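You operate a simulated robot arm through the tools that you are given. There is no shell and no other tool. Be economical: measure what you need, move in short steps, check, and stop when the job is done.

The job below is to be done with a simulated two-armed robot. You get a single attempt, and the scene is never put back.

TASK
Carry the green crate with both arms and set it on the top of the green cart.

The check looks at the end state, three seconds after you hand in, the way a careful person would. Anything else that was tipped, shoved, dropped, spilled or broken makes it a failure.

THE ROBOT
Two 7-joint arms with two-finger parallel grippers on one trunk, on a base that drives. Base frame: it is fixed to the floor where the robot stands at the start and does not move with it; the origin is under the middle of the robot, x ahead of it, y to its left, z up. Readings come in cm, degrees, newtons and seconds.
The left shoulder is at the start at [5, 18.7, 86], the right one opposite. With the tool pointing down near the work surface each hand reaches from about 10 to 60 cm from the robot's upright axis, wherever it stands, measured 20 degrees to its own side. Places, roughly: top of the green cart [50, 230, 80]. Payload 3.43 kg a hand.
Tool frame (each hand has its own): the origin (TCP) lies between the finger pads and is the grasp point; the fingertips stand 3 cm ahead of it; z points along the fingers, y is the line along which they close. The gripper opens to 9.4 cm. The fingers are 2.8 cm wide and 1 cm thick; the gripper's body (5 by 9.6 cm) begins 5.5 cm behind the TCP.
Orientation is that of the tool frame in the base frame, as a unit quaternion [x, y, z, w]. With the fingers straight down and closing along the base's y, the tool's x points along the base's -x, its y along +y and its z along -z.

THE INTERFACE
- The arms move only by the tool arm_command. It takes "left_commands", "right_commands" or both (then of equal length, played together; a hand with none holds still); each is a list of rows, each an object (a shift or turn left out is 0, a gripper value left out holds the last) with "delta_pos": the shift along the tool's x, y, z in cm, a list of three; "delta_rot": the turn, a rotation vector about the tool's x, y, z in degrees, a list of three; "jaw": the gripper command, from -1 (shut) to 1 (fully open), values between in proportion. In form: [{"delta_pos": [tx, ty, tz], "delta_rot": [rx, ry, rz], "jaw": jaw}, ...]. A call has 1 to 10 rows; each row shifts and turns the commanded pose from where the row before left it, along the tool's axes as they then stand. Rows are played at 5 a second. More than 5 cm and 8.6 degrees between two rows, or a gripper value outside its range, and nothing of the call is played. Where a pose cannot be reached the arm comes as near as it can. A force on the tool above 40 N (or 10 N above the force at the start of the call, whichever is more), or a blocked arm, ends the call early, and 0.2 s more pass. Each finger travels about 15.3 cm/s and halts on what it meets, pressing with about 39 N; the grip force reading is that of the motor and also rises with nothing between the fingers. The clock runs only during rows and for 0.2 s after the last one: add rows that do not move to give the fingers time. The reply holds the time, the measured pose of the TCP, the force on the tool along the base axes, the opening and the grip force, in the units named above and with some noise, with the torque about the TCP (base axes, N m) and any sound that the robot's microphone picked up, and new pictures: "views" is both (left out), scene, wrist or none (wrist: the cameras of the hands that moved).
- Cameras (640 x 400 px; columns grow to the right, rows downward): "scene" is now at [13.42, 1.94, 100.24]; the picture's right is [0.24, -0.97, 0.00], its down [-0.73, -0.18, -0.66] and it looks along [0.64, 0.16, -0.75] (base axes); focal length 269 px, centre (320, 200). "left" rides on the left gripper at [7.6, -1.4, -10.3] in its tool frame; the picture's right is [0.18, 0.98, 0.00], its down [-0.75, 0.14, -0.64] and it looks along [-0.63, 0.12, 0.77] (tool axes); focal length 243 px, centre (320, 200). "right" rides on the right gripper at [7.6, 1.4, -10.2] in its tool frame; the picture's right is [-0.18, 0.98, 0.00], its down [-0.75, -0.14, -0.64] and it looks along [-0.63, -0.12, 0.77] (tool axes); focal length 243 px, centre (320, 200). There is no depth. A picture from a camera that has moved, and an enlarged one, comes with that camera's place and axes in the base frame and with its lens.
- lift_body(by): slides the trunk up (or, below 0, down) by that many cm; the arms and the scene camera ride with it, the base frame stays. It gives what a move gives, with no picture.
- steer(legs): drives the robot by 1 to 6 legs, each [ahead, left, turn to the left] in cm, cm and degrees, along the robot's own axes; the way and the turn of a leg run together, so that a leg with both is an arc; at most 150 cm and 180 degrees a leg. The arms and the cameras ride along, it lands a little off, and it stops where it bumps. It gives what a move gives, and a new picture of the scene camera.
- pan_tilt(pan, tilt): turns the head with the scene camera to pan (to the left, within 80 degrees either way) and tilt (down, from -29 to 69), counted from straight ahead of the robot. It gives what a move gives, and a new picture of the scene camera.
- zoom(camera, box): a new picture of the part [left, top, right, bottom] of that camera's present view, enlarged. It takes no simulated time.
- sign_off(): hands the job in; it is judged then, once.

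Go step by step. Nothing tells you exact positions but the pictures and the camera data: compare them with the known pose of the tool, close in by small moves and look again before you grip or let go. The budget is 120 turns and 260 pictures, counting those below and the enlarged ones. Unless the task says otherwise, let go and move clear before handing in, and close with one line.

The tools are called by a JSON object that holds its "api" and its "payload". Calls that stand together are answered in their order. arm_command: Moves the arms, as the interface text tells. Its arguments: {"type":"object","properties":{"left_commands":{"type":"array","items":{"type":"object","properties":{"delta_pos":{"type":"array","items":{"type":"number"}},"delta_rot":{"type":"array","items":{"type":"number"}},"jaw":{"type":"number"}}}},"right_commands":{"type":"array","items":{"type":"object","properties":{"delta_pos":{"type":"array","items":{"type":"number"}},"delta_rot":{"type":"array","items":{"type":"number"}},"jaw":{"type":"number"}}}},"views":{"type":"string","enum":["both","scene","wrist","none"]}},"required":[]} The other tools are called the same way: lift_body (by) slides the trunk up or down; steer (legs) drives the base; pan_tilt (pan, tilt) turns the head that bears the scene camera; zoom (camera, box) takes an enlarged picture of a part of a camera's view; sign_off () hands the job in.

At the start:

```text
time_s: 0.0
left_eef_pos: [29.15, 17.87, 72.35]
left_ee_rot: [-0.001, 1.0, 0.001, 0.0]
left_contact_force: [0.6, -0.5, 0.0]
left_wrist_torque: [-0.01, 0.0, -0.03]
left_finger_gap: 9.4
left_finger_force: 0.0
right_eef_pos: [32.38, -10.56, 70.78]
right_ee_rot: [0.0, 1.0, -0.001, -0.001]
right_contact_force: [0.0, 0.7, -0.7]
right_wrist_torque: [-0.02, 0.02, 0.01]
right_finger_gap: 9.4
right_finger_force: 0.1
trunk travel left (down, up): [-7.5, 35.7]
robot x, y, heading: [-0.28, 0.05, -0.1]
head pan, tilt: [13.8, 49.0]
```

scene: 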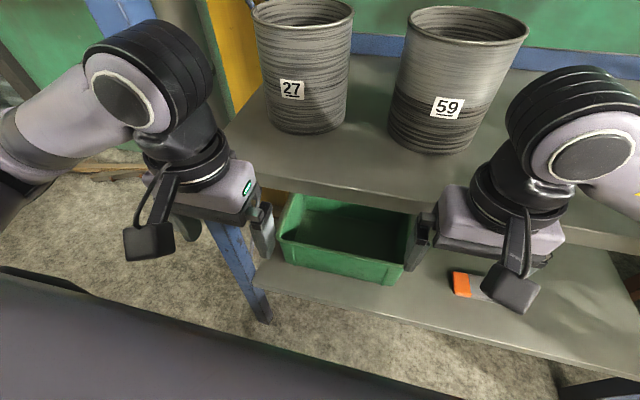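
right: 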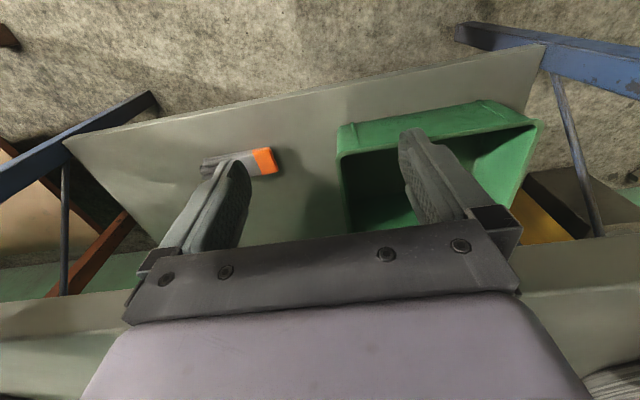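
left: 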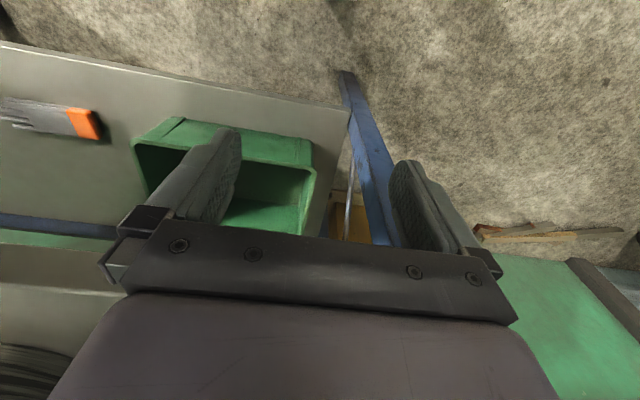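

The crate sits on the lower shelf, partly under the upper shelf with the bins; its near rim is roughly at x 45, y -10 to 20, z 47. I'll look closer at it, and at the cart.

{"api": "zoom", "payload": {"camera": "scene", "box": [220, 130, 540, 330]}}

{"api": "zoom", "payload": {"camera": "right", "box": [300, 60, 620, 260]}}

{"api": "pan_tilt", "payload": {"pan": 75, "tilt": 15}}

{"api": "pan_tilt", "payload": {"pan": 0, "tilt": 35}}

```text
2.00 times, centred on (380, 230) of scene
camera zoom: at [13.42, 1.94, 100.24], right [0.24, -0.97, 0.0], down [-0.73, -0.18, -0.66], along [0.64, 0.16, -0.75], focal length 538 px, centre (200, 140)
```

zoom: 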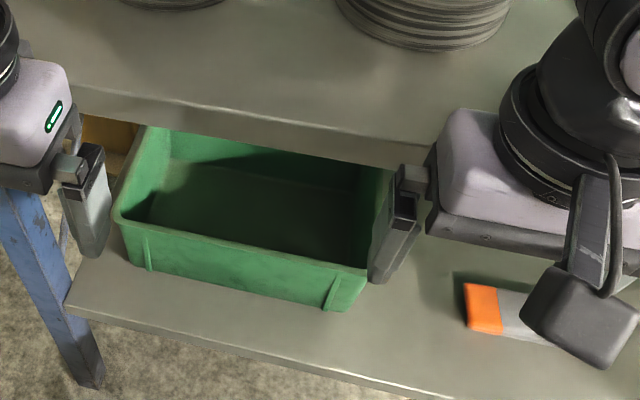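

```text
2.00 times, centred on (460, 160) of right
camera zoom: at [24.84, -9.25, 80.91], right [0.18, 0.98, 0.0], down [0.75, -0.14, 0.64], along [0.63, -0.12, -0.77], focal length 485 px, centre (40, 280)
```

zoom: 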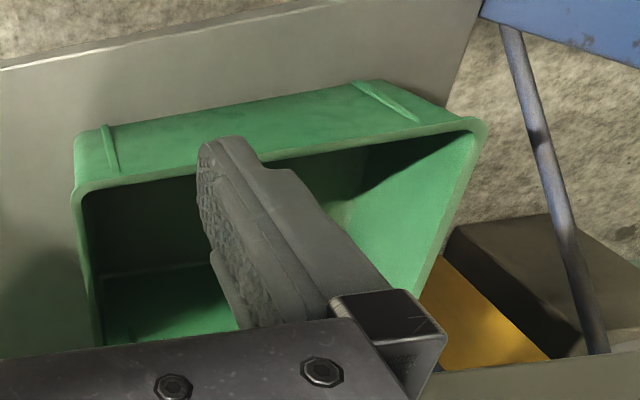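

```text
time_s: 1.3
left_eef_pos: [29.11, 17.91, 72.28]
left_ee_rot: [0.0, 1.0, 0.0, 0.001]
left_contact_force: [-0.7, 0.4, 0.9]
left_wrist_torque: [0.01, 0.01, 0.03]
left_finger_gap: 9.4
left_finger_force: 0.0
right_eef_pos: [32.35, -10.57, 70.68]
right_ee_rot: [0.0, 1.0, 0.0, 0.0]
right_contact_force: [-0.4, -0.6, -0.6]
right_wrist_torque: [-0.02, 0.02, 0.0]
right_finger_gap: 9.39
right_finger_force: 0.0
trunk travel left (down, up): [-7.5, 35.7]
robot x, y, heading: [-0.22, -0.13, 0.1]
head pan, tilt: [75.0, 15.0]
camera scene: at [8.27, 9.11, 105.47], right [0.97, -0.26, 0.0], down [-0.07, -0.25, -0.97], along [0.25, 0.93, -0.26], focal length 269 px, centre (320, 200)
```

scene: 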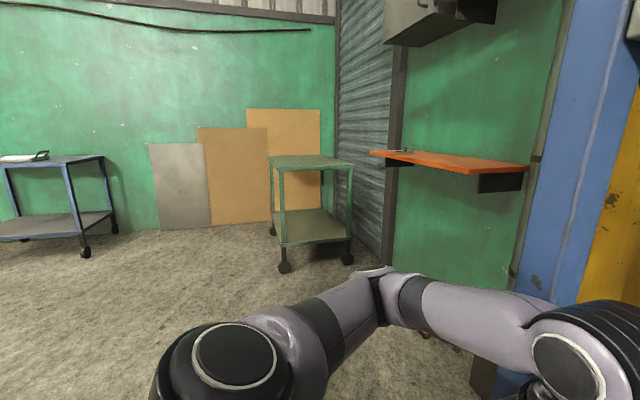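

```text
time_s: 2.8
left_eef_pos: [29.09, 17.74, 72.35]
left_ee_rot: [0.0, 1.0, 0.001, 0.0]
left_contact_force: [0.4, 0.1, -0.1]
left_wrist_torque: [0.04, 0.03, -0.01]
left_finger_gap: 9.4
left_finger_force: 0.1
right_eef_pos: [32.36, -10.61, 70.62]
right_ee_rot: [-0.001, 1.0, 0.0, 0.0]
right_contact_force: [-0.3, 0.5, 0.1]
right_wrist_torque: [-0.01, 0.0, 0.02]
right_finger_gap: 9.39
right_finger_force: 0.0
trunk travel left (down, up): [-7.5, 35.7]
robot x, y, heading: [-0.15, -0.12, -0.3]
head pan, tilt: [0.0, 35.0]
camera scene: at [14.66, 0.1, 102.27], right [0.0, -1.0, 0.0], down [-0.57, 0.0, -0.82], along [0.82, 0.0, -0.57], focal length 269 px, centre (320, 200)
```

scene: 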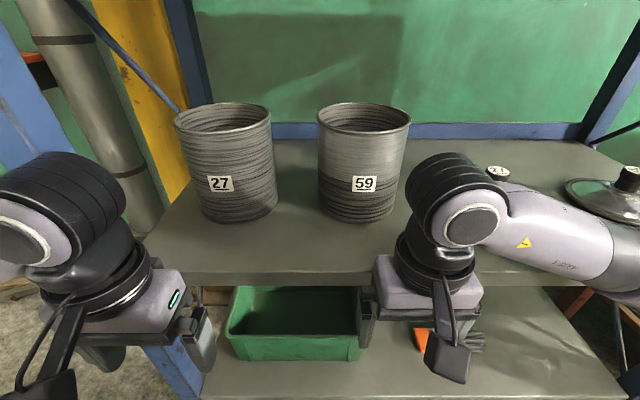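

The crate's front lies close to or under the upper shelf's front edge, and a blue leg stands just left of it, so I'll probably have to draw it out first. I'll back off 10 cm and look from another position to measure edges by parallax.

{"api": "steer", "payload": {"legs": [[-12, 0, 0]]}}

{"api": "pan_tilt", "payload": {"pan": 5, "tilt": 45}}

{"api": "arm_command", "payload": {"left_commands": [{}], "right_commands": [{}], "views": "wrist"}}

```text
time_s: 4.0
left_eef_pos: [17.18, 17.81, 72.32]
left_ee_rot: [0.001, 1.0, 0.0, 0.0]
left_contact_force: [0.4, 0.2, -0.2]
left_wrist_torque: [0.01, 0.0, 0.01]
left_finger_gap: 9.39
left_finger_force: 0.1
right_eef_pos: [20.48, -10.66, 70.7]
right_ee_rot: [0.001, 1.0, 0.001, 0.0]
right_contact_force: [-0.1, -0.5, 1.2]
right_wrist_torque: [-0.02, 0.01, -0.01]
right_finger_gap: 9.41
right_finger_force: 0.1
trunk travel left (down, up): [-7.5, 35.7]
robot x, y, heading: [-12.03, -0.08, -0.2]
head pan, tilt: [0.0, 35.0]
camera scene: at [2.74, 0.07, 102.27], right [0.0, -1.0, 0.0], down [-0.57, 0.0, -0.82], along [0.82, 0.0, -0.57], focal length 269 px, centre (320, 200)
```

scene: 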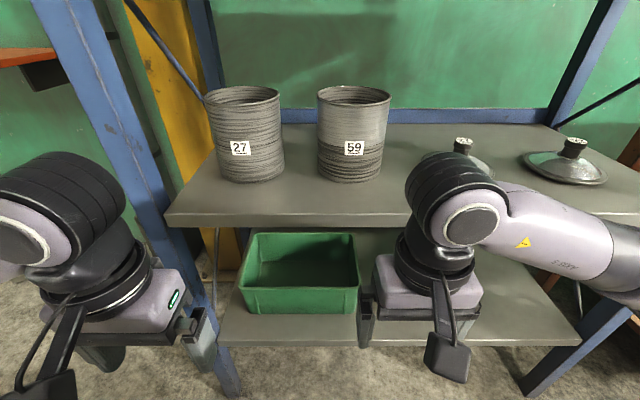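

```text
time_s: 4.7
left_eef_pos: [17.28, 17.7, 72.28]
left_ee_rot: [0.001, 1.0, 0.0, 0.0]
left_contact_force: [-0.5, -0.3, -0.2]
left_wrist_torque: [0.01, -0.02, 0.03]
left_finger_gap: 9.36
left_finger_force: 0.1
right_eef_pos: [20.51, -10.67, 70.81]
right_ee_rot: [0.001, 1.0, 0.0, 0.0]
right_contact_force: [-0.1, 0.7, 0.4]
right_wrist_torque: [0.01, -0.01, -0.04]
right_finger_gap: 9.41
right_finger_force: 0.1
trunk travel left (down, up): [-7.5, 35.7]
robot x, y, heading: [-12.06, -0.16, -0.1]
head pan, tilt: [5.0, 45.0]
camera scene: at [2.03, 0.78, 100.79], right [0.09, -1.0, 0.0], down [-0.7, -0.06, -0.71], along [0.7, 0.06, -0.71], focal length 269 px, centre (320, 200)
```

scene: 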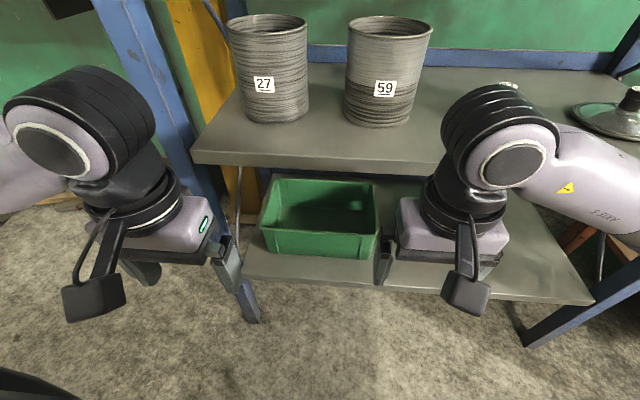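

```text
time_s: 5.1
left_eef_pos: [17.32, 17.76, 72.28]
left_ee_rot: [0.001, 1.0, 0.001, 0.001]
left_contact_force: [0.2, 0.1, -0.1]
left_wrist_torque: [0.01, -0.04, 0.03]
left_finger_gap: 9.42
left_finger_force: 0.0
right_eef_pos: [20.44, -10.7, 70.72]
right_ee_rot: [0.001, 1.0, 0.0, 0.0]
right_contact_force: [-0.4, -0.2, -0.6]
right_wrist_torque: [0.02, 0.03, -0.01]
right_finger_gap: 9.39
right_finger_force: 0.0
trunk travel left (down, up): [-7.5, 35.7]
robot x, y, heading: [-11.92, 0.24, -0.1]
head pan, tilt: [5.0, 45.0]
camera right: at [12.9, -9.28, 80.91], right [0.19, 0.98, 0.0], down [0.75, -0.14, 0.64], along [0.63, -0.12, -0.77], focal length 243 px, centre (320, 200)
camera left: at [9.58, 16.39, 82.59], right [-0.18, 0.98, 0.0], down [0.75, 0.14, 0.64], along [0.63, 0.12, -0.77], focal length 243 px, centre (320, 200)
```

right: 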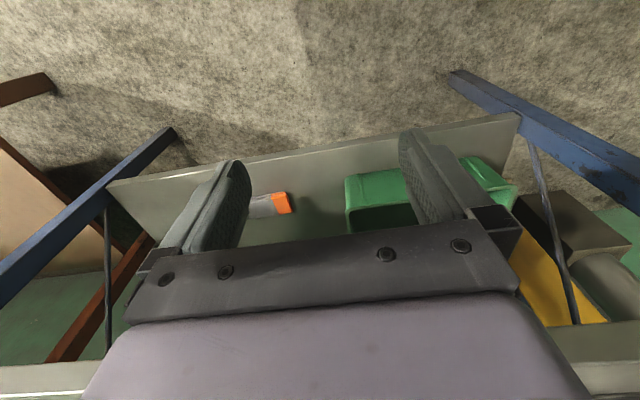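
left: 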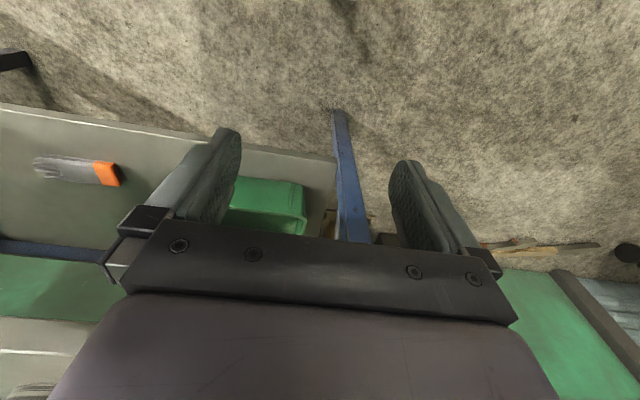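

Measured by parallax: upper table front edge x≈37.5 (z 72–75), lower shelf z≈31.5 with front edge x≈39, left post inner face y≈25.5. The crate spans x 47–67, y −9.5..20.5, rim z≈44. I'll hook closed, 45°-tilted fingers behind the front wall and draw it out; first tilt and bring the hands in.

{"api": "arm_command", "payload": {"left_commands": [{"delta_rot": [0, -7.5, 0], "delta_pos": [0, -1, 0], "jaw": -1}, {"delta_rot": [0, -7.5, 0], "delta_pos": [0, -1, 0]}, {"delta_rot": [0, -7.5, 0], "delta_pos": [0, -1, 0]}, {"delta_rot": [0, -7.5, 0], "delta_pos": [0, -1, 0]}, {"delta_rot": [0, -7.5, 0], "delta_pos": [0, -1, 0]}, {"delta_rot": [0, -7.5, 0], "delta_pos": [0, -0.8, 0]}, {}], "right_commands": [{"delta_rot": [0, -7.5, 0], "delta_pos": [0, 1, 0], "jaw": -1}, {"delta_rot": [0, -7.5, 0], "delta_pos": [0, 1, 0]}, {"delta_rot": [0, -7.5, 0], "delta_pos": [0, 1, 0]}, {"delta_rot": [0, -7.5, 0], "delta_pos": [0, 1, 0]}, {"delta_rot": [0, -7.5, 0], "delta_pos": [0, 1, 0]}, {"delta_rot": [0, -7.5, 0], "delta_pos": [0, 0.7, 0]}, {}], "views": "scene"}}

```text
time_s: 6.7
left_eef_pos: [21.34, 8.78, 73.16]
left_ee_rot: [0.001, 0.924, 0.0, 0.383]
left_contact_force: [0.4, 1.3, -0.7]
left_wrist_torque: [0.06, 0.0, 0.01]
left_finger_gap: 0.01
left_finger_force: 32.9
left hand out of reach, approached as far as the arm can: row 3, 4, 5, 6
right_eef_pos: [20.26, -5.07, 70.83]
right_ee_rot: [0.0, 0.924, 0.0, 0.383]
right_contact_force: [1.1, 0.2, -0.5]
right_wrist_torque: [0.0, -0.02, 0.0]
right_finger_gap: 0.0
right_finger_force: 32.5
trunk travel left (down, up): [-7.5, 35.7]
robot x, y, heading: [-11.44, -0.23, -0.1]
head pan, tilt: [5.0, 45.0]
camera scene: at [2.03, 0.78, 100.79], right [0.09, -1.0, 0.0], down [-0.7, -0.06, -0.71], along [0.7, 0.06, -0.71], focal length 269 px, centre (320, 200)
```

scene: 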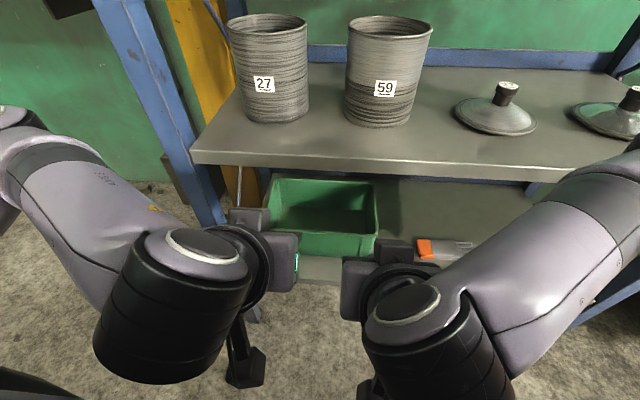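

Tilt achieved, left hand ended at y 8.8 due to a reach limit. I'll lower both hands in front of the table.

{"api": "arm_command", "payload": {"left_commands": [{"delta_pos": [2.7, 0, 2.7]}, {"delta_pos": [2.7, 0, 2.7]}, {"delta_pos": [2.7, 0, 2.7]}, {"delta_pos": [2.7, 0, 2.7]}, {"delta_pos": [2.7, 0, 2.7]}, {}], "right_commands": [{"delta_pos": [2.7, 0, 2.7]}, {"delta_pos": [2.7, 0, 2.7]}, {"delta_pos": [2.7, 0, 2.7]}, {"delta_pos": [2.7, 0, 2.7]}, {"delta_pos": [2.7, 0, 2.7]}, {}], "views": "none"}}

```text
time_s: 8.0
left_eef_pos: [21.31, 8.6, 54.17]
left_ee_rot: [0.0, 0.924, 0.001, 0.381]
left_contact_force: [0.7, -0.3, -0.3]
left_wrist_torque: [0.05, 0.01, -0.04]
left_finger_gap: 0.03
left_finger_force: 33.1
right_eef_pos: [20.38, -4.85, 52.46]
right_ee_rot: [-0.002, 0.923, 0.0, 0.385]
right_contact_force: [3.0, -10.3, 27.2]
right_wrist_torque: [0.24, 3.58, 1.26]
right_finger_gap: 0.02
right_finger_force: 32.9
trunk travel left (down, up): [-7.5, 35.7]
robot x, y, heading: [-11.8, -0.24, -0.3]
head pan, tilt: [5.0, 45.0]
stopped in row 6 (right hand): the force on the tool passed its limit at 97 N (the readings are from after the stop); the commanded pose is now the measured one
```

The right hand met something at the end (upward force), likely the robot's own base deck. Let me look.

{"api": "pan_tilt", "payload": {"pan": 0, "tilt": 62}}

{"api": "arm_command", "payload": {"left_commands": [{}], "right_commands": [{"delta_pos": [-1, 0, -1]}], "views": "wrist"}}

```text
time_s: 8.8
left_eef_pos: [21.29, 8.66, 54.24]
left_ee_rot: [0.002, 0.924, 0.0, 0.382]
left_contact_force: [0.1, 0.6, 0.4]
left_wrist_torque: [-0.01, -0.01, 0.0]
left_finger_gap: 0.01
left_finger_force: 32.7
right_eef_pos: [20.51, -4.89, 52.5]
right_ee_rot: [-0.003, 0.922, 0.001, 0.386]
right_contact_force: [5.3, -15.4, 55.8]
right_wrist_torque: [0.44, 7.48, 2.02]
right_finger_gap: 0.0
right_finger_force: 32.9
trunk travel left (down, up): [-7.5, 35.7]
robot x, y, heading: [-12.25, -0.12, -0.0]
head pan, tilt: [0.0, 62.0]
camera scene: at [0.26, 0.07, 98.68], right [0.0, -1.0, 0.0], down [-0.88, 0.0, -0.47], along [0.47, 0.0, -0.88], focal length 269 px, centre (320, 200)
```

scene: 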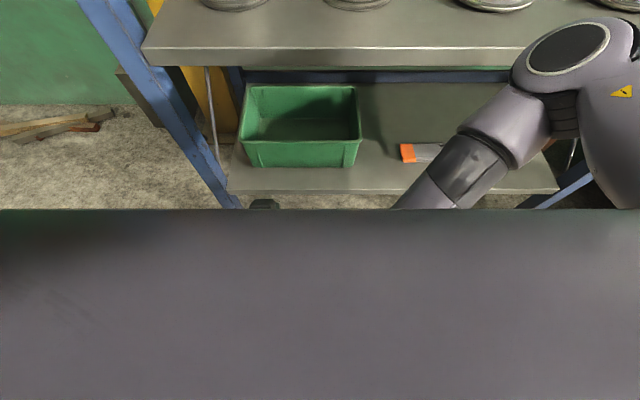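

```text
time_s: 9.2
left_eef_pos: [21.2, 8.63, 54.14]
left_ee_rot: [0.002, 0.924, 0.0, 0.382]
left_contact_force: [-0.2, 1.0, 0.2]
left_wrist_torque: [0.0, 0.01, 0.03]
left_finger_gap: 0.0
left_finger_force: 33.0
right_eef_pos: [20.38, -4.99, 53.53]
right_ee_rot: [-0.002, 0.923, -0.001, 0.384]
right_contact_force: [0.0, -0.8, -0.7]
right_wrist_torque: [0.0, 0.03, -0.03]
right_finger_gap: 0.0
right_finger_force: 33.4
trunk travel left (down, up): [-7.5, 35.7]
robot x, y, heading: [-11.97, 0.2, -0.1]
head pan, tilt: [0.0, 62.0]
camera right: at [7.74, -3.63, 55.34], right [0.13, 0.98, 0.13], down [0.08, -0.14, 0.99], along [0.99, -0.12, -0.09], focal length 243 px, centre (320, 200)
camera left: at [8.6, 7.27, 55.99], right [-0.13, 0.98, -0.13], down [0.08, 0.14, 0.99], along [0.99, 0.12, -0.1], focal length 243 px, centre (320, 200)
```

right: 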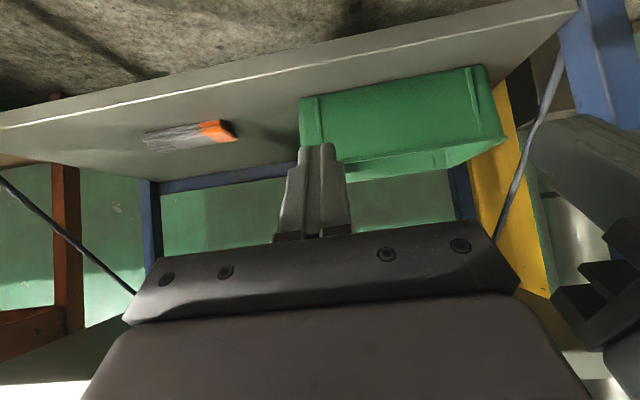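
left: 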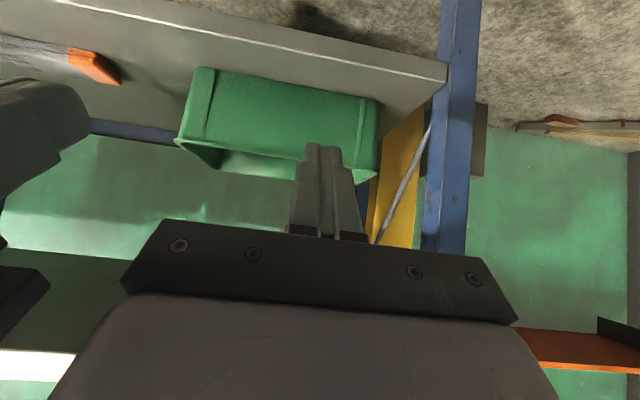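

The contact was with the robot's own body below the right wrist; nothing outside was touched. Refined: rim x≈45.5, z≈46.5, shelf z≈34.3. Driving forward 10 and then bringing the hands to the staging point in front of the crate.

{"api": "steer", "payload": {"legs": [[8, 0, 0]]}}

{"api": "arm_command", "payload": {"left_commands": [{"delta_pos": [-2.2, 1, 2.2]}, {"delta_pos": [-2.2, 1, 2.2]}, {"delta_pos": [-2.2, 1, 2.2]}, {}], "right_commands": [{"delta_pos": [-2.2, 0, 2.2]}, {"delta_pos": [-2.2, 0, 2.2]}, {"delta_pos": [-2.2, 0, 2.2]}, {}]}}

```text
time_s: 10.2
left_eef_pos: [29.31, 8.64, 54.24]
left_ee_rot: [0.001, 0.924, 0.001, 0.382]
left_contact_force: [1.0, 0.0, -0.2]
left_wrist_torque: [0.01, -0.01, 0.01]
left_finger_gap: 0.0
left_finger_force: 33.3
right_eef_pos: [28.35, -4.87, 53.83]
right_ee_rot: [-0.002, 0.923, 0.0, 0.385]
right_contact_force: [-0.2, -0.1, -0.4]
right_wrist_torque: [-0.01, 0.03, 0.05]
right_finger_gap: 0.0
right_finger_force: 33.1
trunk travel left (down, up): [-7.5, 35.7]
robot x, y, heading: [-3.96, 0.23, -0.2]
head pan, tilt: [0.0, 62.0]
camera scene: at [8.39, 0.06, 98.61], right [0.0, -1.0, 0.0], down [-0.88, 0.0, -0.47], along [0.47, 0.0, -0.88], focal length 269 px, centre (320, 200)
```

scene: 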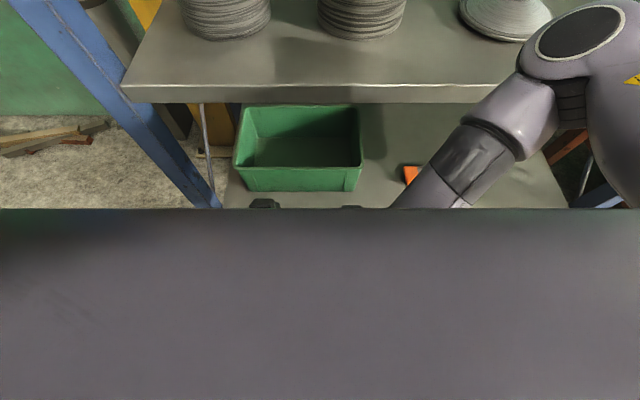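

```text
time_s: 11.2
left_eef_pos: [38.75, 11.87, 54.17]
left_ee_rot: [0.001, 0.925, 0.001, 0.381]
left_contact_force: [0.3, 0.3, -0.7]
left_wrist_torque: [-0.01, -0.02, 0.03]
left_finger_gap: 0.0
left_finger_force: 32.6
right_eef_pos: [37.89, -4.89, 53.96]
right_ee_rot: [-0.002, 0.923, 0.0, 0.385]
right_contact_force: [0.2, 1.1, 0.8]
right_wrist_torque: [-0.01, 0.0, 0.02]
right_finger_gap: 0.0
right_finger_force: 32.8
trunk travel left (down, up): [-7.5, 35.7]
robot x, y, heading: [-4.1, 0.19, 0.1]
head pan, tilt: [0.0, 62.0]
camera scene: at [8.39, 0.06, 98.61], right [0.0, -1.0, 0.0], down [-0.88, 0.0, -0.47], along [0.47, 0.0, -0.88], focal length 269 px, centre (320, 200)
camera right: at [25.24, -3.65, 55.74], right [0.13, 0.98, 0.13], down [0.08, -0.14, 0.99], along [0.99, -0.12, -0.09], focal length 243 px, centre (320, 200)
camera left: at [26.03, 10.52, 56.03], right [-0.13, 0.98, -0.13], down [0.08, 0.14, 0.99], along [0.99, 0.12, -0.1], focal length 243 px, centre (320, 200)
```

scene: 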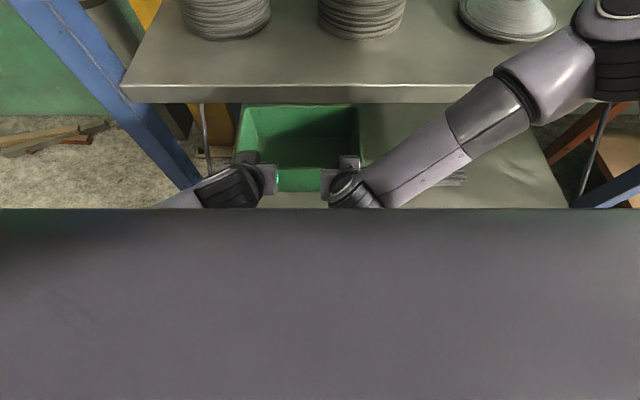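
right: 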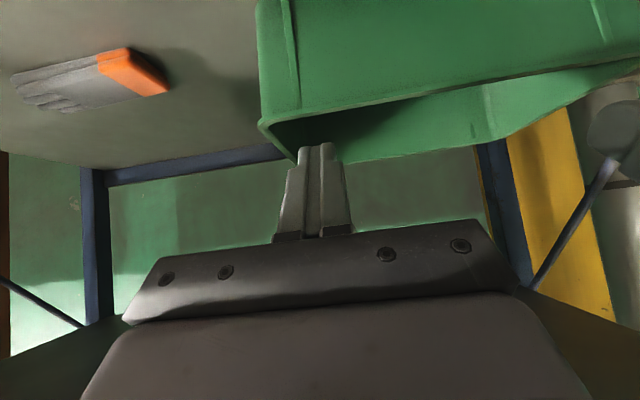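
left: 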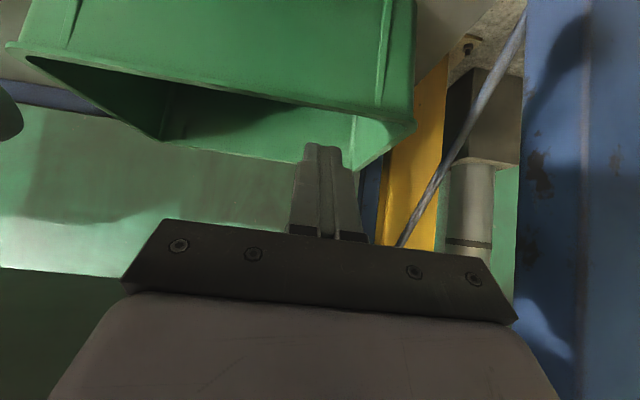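

Rim confirmed near x 45.5, z 46.3. Insert the closed fingers over the front rim along the tool axis.

{"api": "arm_command", "payload": {"left_commands": [{"delta_pos": [-1.7, 0, 0]}, {"delta_pos": [0, 0, 2.84]}, {"delta_pos": [0, 0, 2.84]}, {"delta_pos": [0, 0, 2.84]}, {"delta_pos": [0, 0, 2.84]}, {"delta_pos": [0, 0, 2.84]}, {}], "right_commands": [{"delta_pos": [-2.4, 0, 0]}, {"delta_pos": [0, 0, 2.94]}, {"delta_pos": [0, 0, 2.94]}, {"delta_pos": [0, 0, 2.94]}, {"delta_pos": [0, 0, 2.94]}, {"delta_pos": [0, 0, 2.94]}, {}]}}

```text
time_s: 12.8
left_eef_pos: [49.88, 11.86, 44.99]
left_ee_rot: [0.002, 0.924, 0.001, 0.382]
left_contact_force: [-1.0, 0.3, -0.3]
left_wrist_torque: [0.0, 0.0, 0.03]
left_finger_gap: 0.02
left_finger_force: 33.4
right_eef_pos: [49.91, -4.87, 45.23]
right_ee_rot: [-0.002, 0.923, 0.0, 0.384]
right_contact_force: [0.7, 0.2, 0.3]
right_wrist_torque: [0.0, 0.0, 0.0]
right_finger_gap: 0.0
right_finger_force: 33.3
trunk travel left (down, up): [-7.5, 35.7]
robot x, y, heading: [-3.66, -0.19, -0.3]
head pan, tilt: [0.0, 62.0]
camera scene: at [8.39, 0.06, 98.61], right [0.0, -1.0, 0.0], down [-0.88, 0.0, -0.47], along [0.47, 0.0, -0.88], focal length 269 px, centre (320, 200)
camera right: at [37.23, -3.56, 47.01], right [0.13, 0.98, 0.13], down [0.08, -0.14, 0.99], along [0.99, -0.12, -0.09], focal length 243 px, centre (320, 200)
camera left: at [37.23, 10.48, 46.87], right [-0.13, 0.98, -0.13], down [0.08, 0.14, 0.99], along [0.99, 0.12, -0.1], focal length 243 px, centre (320, 200)
```

scene: 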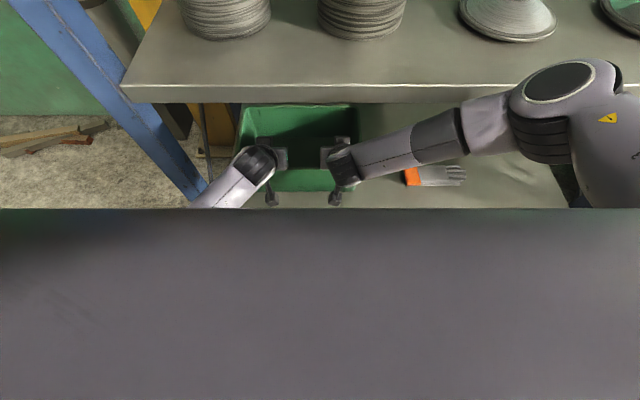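
right: 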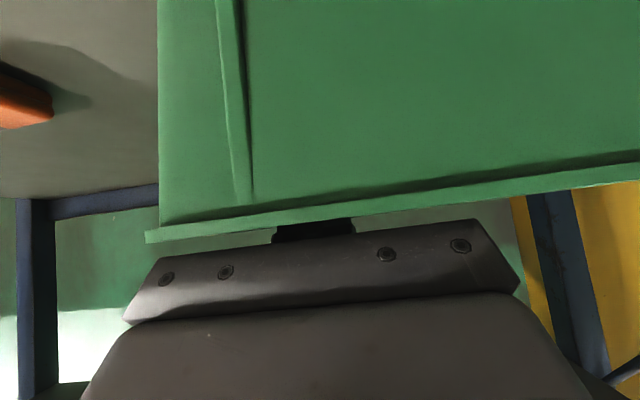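
left: 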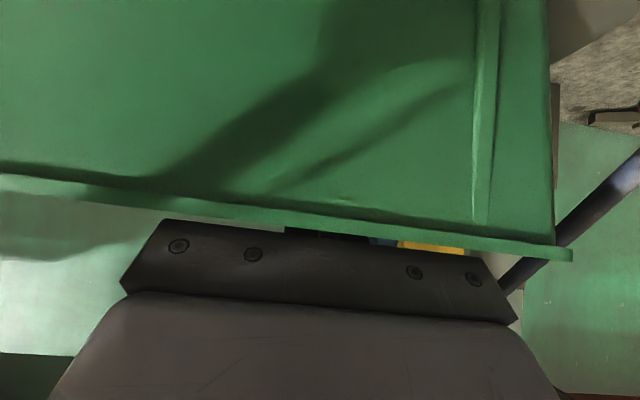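

Both fingers are hooked behind the front wall with about 1 cm slack. I'll pull by driving the base straight back about 13 cm.

{"api": "steer", "payload": {"legs": [[-7, 0, 0]]}}

```text
time_s: 13.9
left_eef_pos: [42.7, 11.73, 44.98]
left_ee_rot: [0.003, 0.925, 0.0, 0.381]
left_contact_force: [-0.6, 0.5, -0.1]
left_wrist_torque: [0.03, -0.01, -0.01]
left_finger_gap: 0.02
left_finger_force: 33.8
right_eef_pos: [42.55, -5.05, 45.31]
right_ee_rot: [0.0, 0.923, -0.001, 0.384]
right_contact_force: [-0.1, -0.3, 0.8]
right_wrist_torque: [0.02, 0.02, 0.02]
right_finger_gap: 0.0
right_finger_force: 33.5
trunk travel left (down, up): [-7.5, 35.7]
robot x, y, heading: [-11.35, -0.23, -0.4]
head pan, tilt: [0.0, 62.0]
camera scene: at [1.17, 0.04, 98.61], right [-0.01, -1.0, 0.0], down [-0.88, 0.01, -0.47], along [0.47, 0.0, -0.88], focal length 269 px, centre (320, 200)
```

scene: 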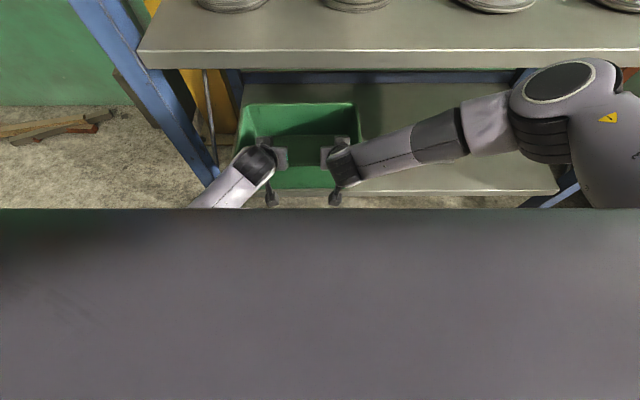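

The crate followed. Another 5 cm.

{"api": "steer", "payload": {"legs": [[-5, 0, 0]]}}

{"api": "arm_command", "payload": {"left_commands": [{}], "right_commands": [{}], "views": "wrist"}}

```text
time_s: 14.8
left_eef_pos: [37.53, 11.82, 45.0]
left_ee_rot: [0.003, 0.925, 0.0, 0.381]
left_contact_force: [0.3, -0.9, -0.1]
left_wrist_torque: [0.01, 0.02, -0.01]
left_finger_gap: 0.0
left_finger_force: 32.2
right_eef_pos: [37.48, -4.93, 45.21]
right_ee_rot: [-0.001, 0.923, -0.001, 0.385]
right_contact_force: [-0.2, 0.7, 0.1]
right_wrist_torque: [0.04, -0.03, 0.01]
right_finger_gap: 0.0
right_finger_force: 32.8
trunk travel left (down, up): [-7.5, 35.7]
robot x, y, heading: [-16.34, 0.07, -0.4]
head pan, tilt: [0.0, 62.0]
camera scene: at [-3.91, 0.09, 98.61], right [0.0, -1.0, 0.0], down [-0.88, 0.0, -0.47], along [0.47, 0.0, -0.88], focal length 269 px, centre (320, 200)
```

scene: 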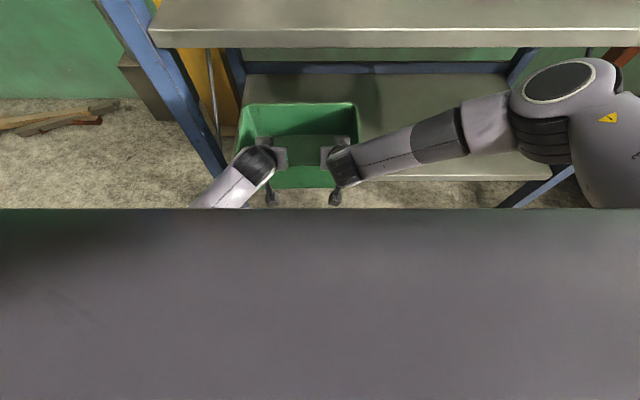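

```text
time_s: 15.2
left_eef_pos: [37.58, 11.76, 44.96]
left_ee_rot: [0.002, 0.925, 0.001, 0.38]
left_contact_force: [-0.5, 0.3, -0.1]
left_wrist_torque: [0.02, -0.03, 0.04]
left_finger_gap: 0.0
left_finger_force: 33.0
right_eef_pos: [37.55, -4.79, 45.32]
right_ee_rot: [-0.002, 0.923, 0.0, 0.384]
right_contact_force: [0.2, -0.3, -0.3]
right_wrist_torque: [-0.01, 0.01, 0.02]
right_finger_gap: 0.0
right_finger_force: 33.1
trunk travel left (down, up): [-7.5, 35.7]
robot x, y, heading: [-16.14, -0.31, -0.2]
head pan, tilt: [0.0, 62.0]
camera right: at [24.88, -3.6, 47.02], right [0.13, 0.98, 0.13], down [0.08, -0.14, 0.99], along [0.99, -0.12, -0.09], focal length 243 px, centre (320, 200)
camera left: at [24.91, 10.45, 46.89], right [-0.13, 0.98, -0.13], down [0.08, 0.14, 0.99], along [0.99, 0.11, -0.1], focal length 243 px, centre (320, 200)
```

right: 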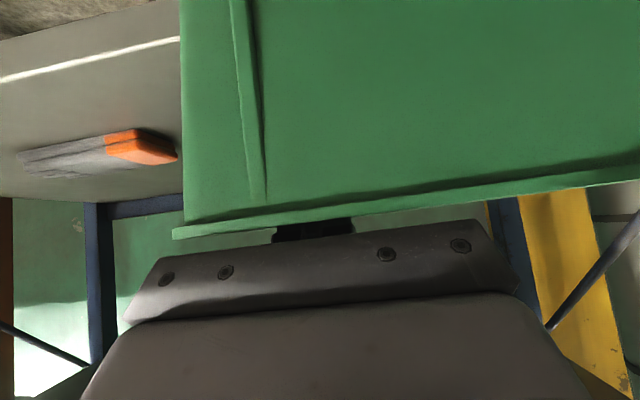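
left: 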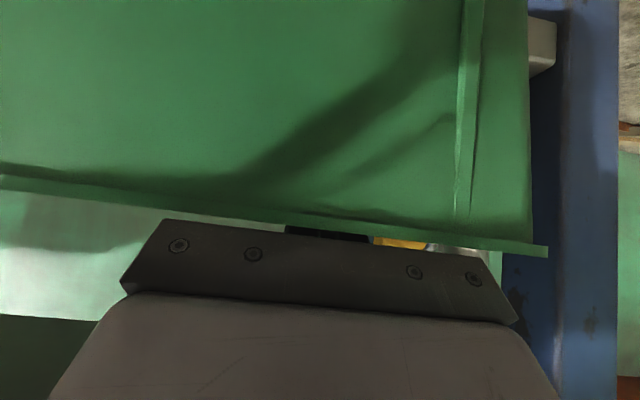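

Front rim is now at x≈33.3, back ≈54. One more 2 cm keeps the centre of mass over the shelf (edge ≈38), then I back the fingers out along their axis.

{"api": "steer", "payload": {"legs": [[-2, 0, 0]]}}

{"api": "arm_command", "payload": {"left_commands": [{"delta_pos": [-0.5, 0, 0]}, {"delta_pos": [0, 0, -3]}, {"delta_pos": [0, 0, -3]}, {"delta_pos": [0, 0, -3]}, {"delta_pos": [0, 0, -3]}, {}], "right_commands": [{"delta_pos": [-0.5, 0, 0]}, {"delta_pos": [0, 0, -3]}, {"delta_pos": [0, 0, -3]}, {"delta_pos": [0, 0, -3]}, {"delta_pos": [0, 0, -3]}, {}]}}

```text
time_s: 16.0
left_eef_pos: [35.79, 11.85, 44.98]
left_ee_rot: [0.002, 0.924, 0.001, 0.381]
left_contact_force: [0.3, 0.2, 1.6]
left_wrist_torque: [0.0, 0.08, 0.01]
left_finger_gap: 0.0
left_finger_force: 32.8
right_eef_pos: [35.69, -4.93, 45.29]
right_ee_rot: [0.0, 0.923, -0.002, 0.385]
right_contact_force: [0.7, 0.5, 0.7]
right_wrist_torque: [-0.07, 0.03, -0.01]
right_finger_gap: 0.01
right_finger_force: 32.2
trunk travel left (down, up): [-7.5, 35.7]
robot x, y, heading: [-18.2, 0.02, -0.2]
head pan, tilt: [0.0, 62.0]
camera scene: at [-5.86, 0.09, 98.62], right [0.0, -1.0, 0.0], down [-0.88, 0.0, -0.47], along [0.47, 0.0, -0.88], focal length 269 px, centre (320, 200)
```

scene: 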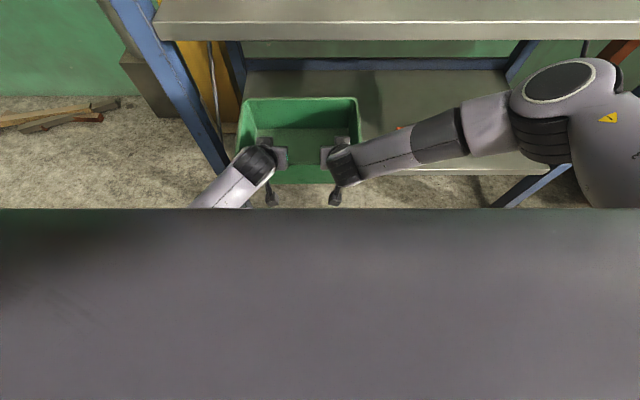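

```text
time_s: 17.4
left_eef_pos: [27.98, 12.22, 54.01]
left_ee_rot: [0.002, 0.923, 0.005, 0.384]
left_contact_force: [0.3, 0.2, -0.1]
left_wrist_torque: [-0.01, 0.02, 0.01]
left_finger_gap: 0.01
left_finger_force: 32.8
right_eef_pos: [27.41, -4.95, 54.11]
right_ee_rot: [-0.001, 0.924, -0.001, 0.384]
right_contact_force: [0.1, 0.0, -0.1]
right_wrist_torque: [-0.03, -0.02, -0.01]
right_finger_gap: 0.0
right_finger_force: 32.4
trunk travel left (down, up): [-7.5, 35.7]
robot x, y, heading: [-18.17, -0.06, -0.0]
head pan, tilt: [0.0, 62.0]
camera scene: at [-5.78, 0.16, 98.67], right [0.0, -1.0, 0.0], down [-0.88, 0.0, -0.47], along [0.47, 0.0, -0.88], focal length 269 px, centre (320, 200)
camera right: at [14.74, -3.66, 55.96], right [0.13, 0.98, 0.13], down [0.08, -0.14, 0.99], along [0.99, -0.12, -0.09], focal length 243 px, centre (320, 200)
camera left: at [15.29, 10.74, 55.77], right [-0.13, 0.98, -0.12], down [0.08, 0.13, 0.99], along [0.99, 0.12, -0.09], focal length 243 px, centre (320, 200)
```

scene: 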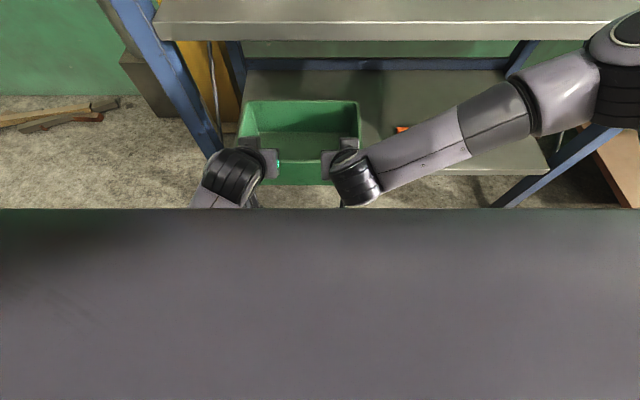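
right: 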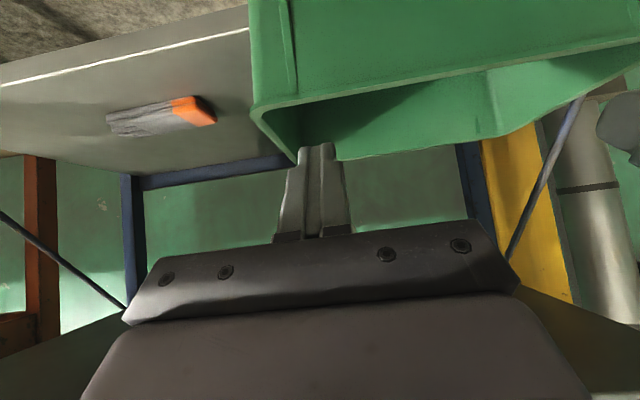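
left: 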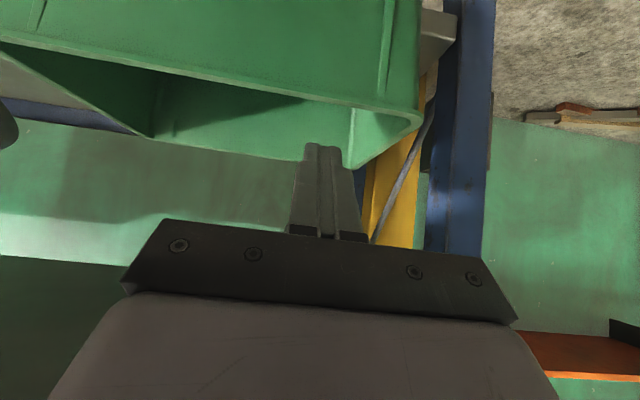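

Withdrawn cleanly. Crate side walls are at about y −9.7 and 20.4. Open the jaws halfway and align each hand over its side wall.

{"api": "arm_command", "payload": {"left_commands": [{"delta_pos": [-1, 2.6, 1], "jaw": 0.15}, {"delta_pos": [-1, 2.6, 1]}, {"delta_pos": [0, 2.5, 0]}, {}], "right_commands": [{"delta_pos": [-1.2, -1.5, 1.2], "jaw": 0.15}, {"delta_pos": [-1.2, -1.5, 1.2]}, {"delta_pos": [0, -1.4, 0]}, {}]}}

```text
time_s: 18.4
left_eef_pos: [30.38, 19.45, 53.51]
left_ee_rot: [0.002, 0.925, 0.001, 0.381]
left_contact_force: [0.3, -1.0, 0.3]
left_wrist_torque: [0.02, -0.01, -0.01]
left_finger_gap: 5.4
left_finger_force: 0.0
right_eef_pos: [30.61, -9.43, 53.97]
right_ee_rot: [-0.001, 0.923, -0.001, 0.384]
right_contact_force: [0.9, -0.2, 1.0]
right_wrist_torque: [-0.02, -0.04, 0.0]
right_finger_gap: 5.44
right_finger_force: 0.0
trunk travel left (down, up): [-7.5, 35.7]
robot x, y, heading: [-17.72, -0.24, 0.2]
head pan, tilt: [0.0, 62.0]
camera scene: at [-5.84, 0.1, 98.61], right [0.0, -1.0, 0.0], down [-0.88, 0.0, -0.47], along [0.47, 0.0, -0.88], focal length 269 px, centre (320, 200)
camera right: at [17.97, -8.05, 55.74], right [0.13, 0.98, 0.13], down [0.08, -0.14, 0.99], along [0.99, -0.12, -0.09], focal length 243 px, centre (320, 200)
camera left: at [17.67, 18.11, 55.45], right [-0.13, 0.98, -0.13], down [0.08, 0.14, 0.99], along [0.99, 0.11, -0.1], focal length 243 px, centre (320, 200)
```

scene: 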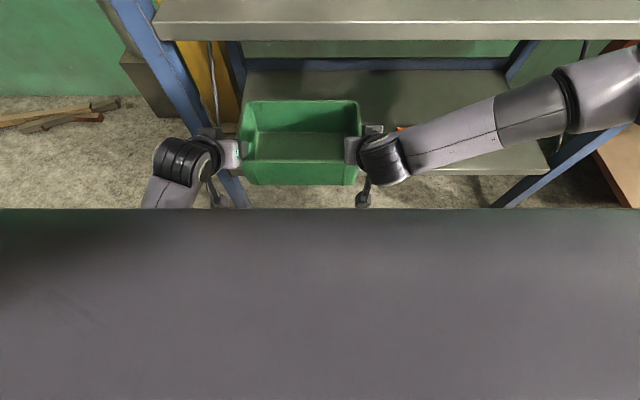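
right: 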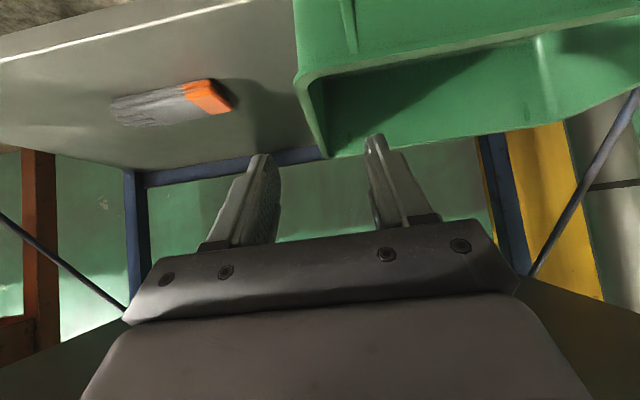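
left: 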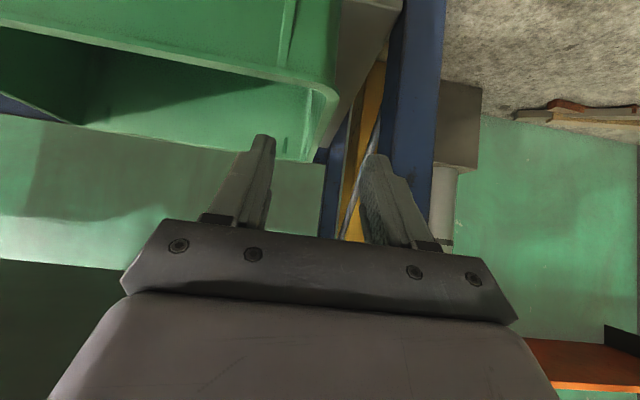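

Both walls lie between the open fingers (walls at about y −10.4 and 20.3). Fine-centre and insert along the tool axis to about x 39.5, z 45.

{"api": "arm_command", "payload": {"left_commands": [{"delta_pos": [-0.3, 0.4, 0]}, {"delta_pos": [0, 0, 2.5]}, {"delta_pos": [0, 0, 2.5]}, {"delta_pos": [0, 0, 2.5]}, {"delta_pos": [0, 0, 2.5]}, {"delta_pos": [0, 0, 2.5]}, {}], "right_commands": [{"delta_pos": [0.2, -0.7, 0]}, {"delta_pos": [0, 0, 2.5]}, {"delta_pos": [0, 0, 2.5]}, {"delta_pos": [0, 0, 2.5]}, {"delta_pos": [0, 0, 2.5]}, {"delta_pos": [0, 0, 2.5]}, {}]}}

```text
time_s: 20.0
left_eef_pos: [39.54, 19.87, 45.06]
left_ee_rot: [0.002, 0.924, 0.0, 0.381]
left_contact_force: [1.0, 0.0, -0.1]
left_wrist_torque: [-0.01, 0.01, -0.01]
left_finger_gap: 5.43
left_finger_force: 0.0
right_eef_pos: [39.51, -10.16, 45.11]
right_ee_rot: [-0.002, 0.923, 0.0, 0.384]
right_contact_force: [0.8, 0.1, 0.0]
right_wrist_torque: [0.0, 0.0, 0.03]
right_finger_gap: 5.42
right_finger_force: 0.0
trunk travel left (down, up): [-7.5, 35.7]
robot x, y, heading: [-18.12, 0.07, -0.2]
head pan, tilt: [0.0, 62.0]
camera scene: at [-5.84, 0.09, 98.61], right [0.0, -1.0, 0.0], down [-0.88, 0.0, -0.47], along [0.47, 0.0, -0.88], focal length 269 px, centre (320, 200)
camera right: at [26.93, -8.77, 46.85], right [0.13, 0.98, 0.13], down [0.08, -0.14, 0.99], along [0.99, -0.12, -0.09], focal length 243 px, centre (320, 200)
camera left: at [26.81, 18.53, 46.88], right [-0.13, 0.98, -0.13], down [0.08, 0.14, 0.99], along [0.99, 0.11, -0.1], focal length 243 px, centre (320, 200)
```

scene: 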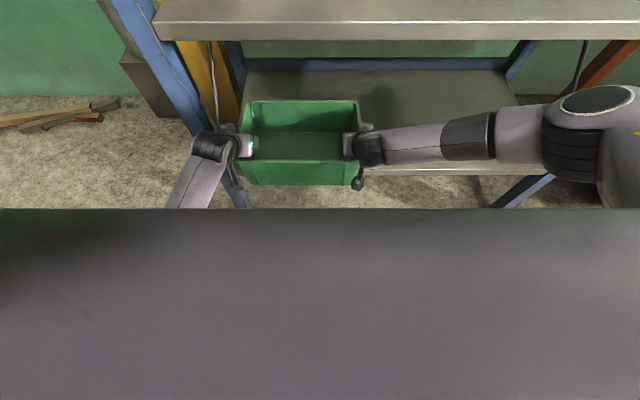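
right: 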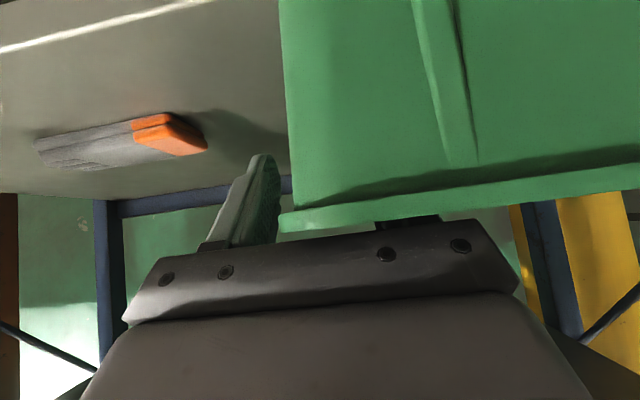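
left: 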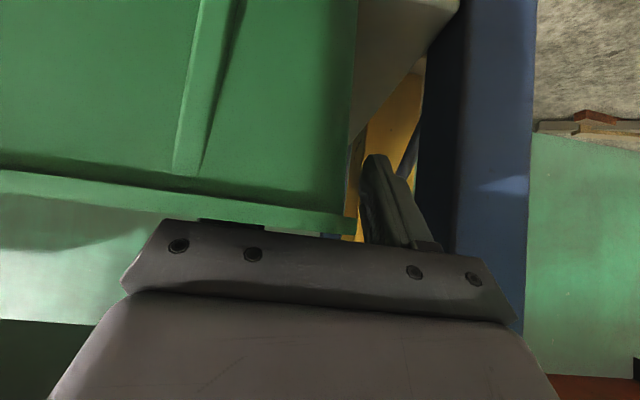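

Fingers straddle both side walls with the rim just under the palms. Closing both grippers.

{"api": "arm_command", "payload": {"left_commands": [{"jaw": -0.3}, {"jaw": -1}, {}, {}], "right_commands": [{"jaw": -0.3}, {"jaw": -1}, {}, {}]}}

```text
time_s: 21.0
left_eef_pos: [39.5, 19.7, 44.97]
left_ee_rot: [0.003, 0.924, -0.003, 0.381]
left_contact_force: [-4.5, -17.3, 0.7]
left_wrist_torque: [-1.03, -0.55, -0.73]
left_finger_gap: 1.0
left_finger_force: 39.0
right_eef_pos: [39.53, -9.89, 45.13]
right_ee_rot: [-0.002, 0.924, 0.002, 0.383]
right_contact_force: [4.1, 16.6, -0.3]
right_wrist_torque: [0.61, 0.45, -0.62]
right_finger_gap: 0.98
right_finger_force: 38.7
trunk travel left (down, up): [-7.5, 35.7]
robot x, y, heading: [-18.41, -0.42, -0.2]
head pan, tilt: [0.0, 62.0]
camera scene: at [-5.83, 0.09, 98.61], right [0.0, -1.0, 0.0], down [-0.88, 0.0, -0.47], along [0.47, 0.0, -0.88], focal length 269 px, centre (320, 200)
camera right: at [26.85, -8.57, 46.92], right [0.12, 0.98, 0.13], down [0.08, -0.14, 0.99], along [0.99, -0.11, -0.09], focal length 243 px, centre (320, 200)
camera left: at [26.76, 18.28, 46.91], right [-0.12, 0.98, -0.13], down [0.08, 0.14, 0.99], along [0.99, 0.11, -0.1], focal length 243 px, centre (320, 200)
```

scene: 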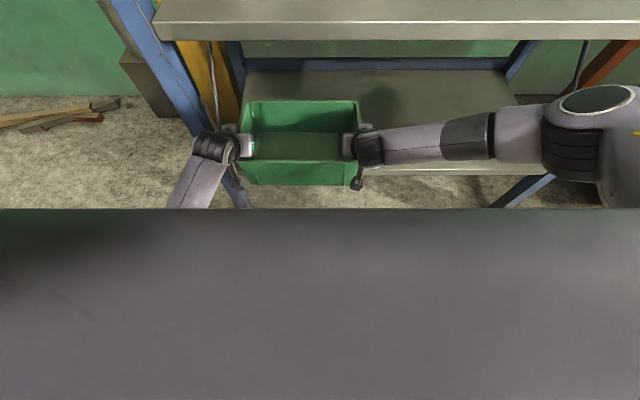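
right: 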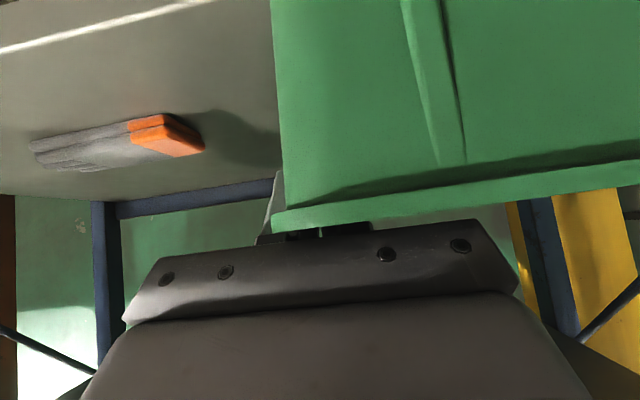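
left: 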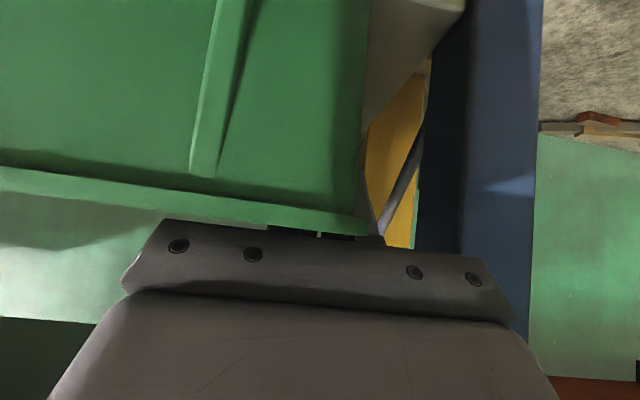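

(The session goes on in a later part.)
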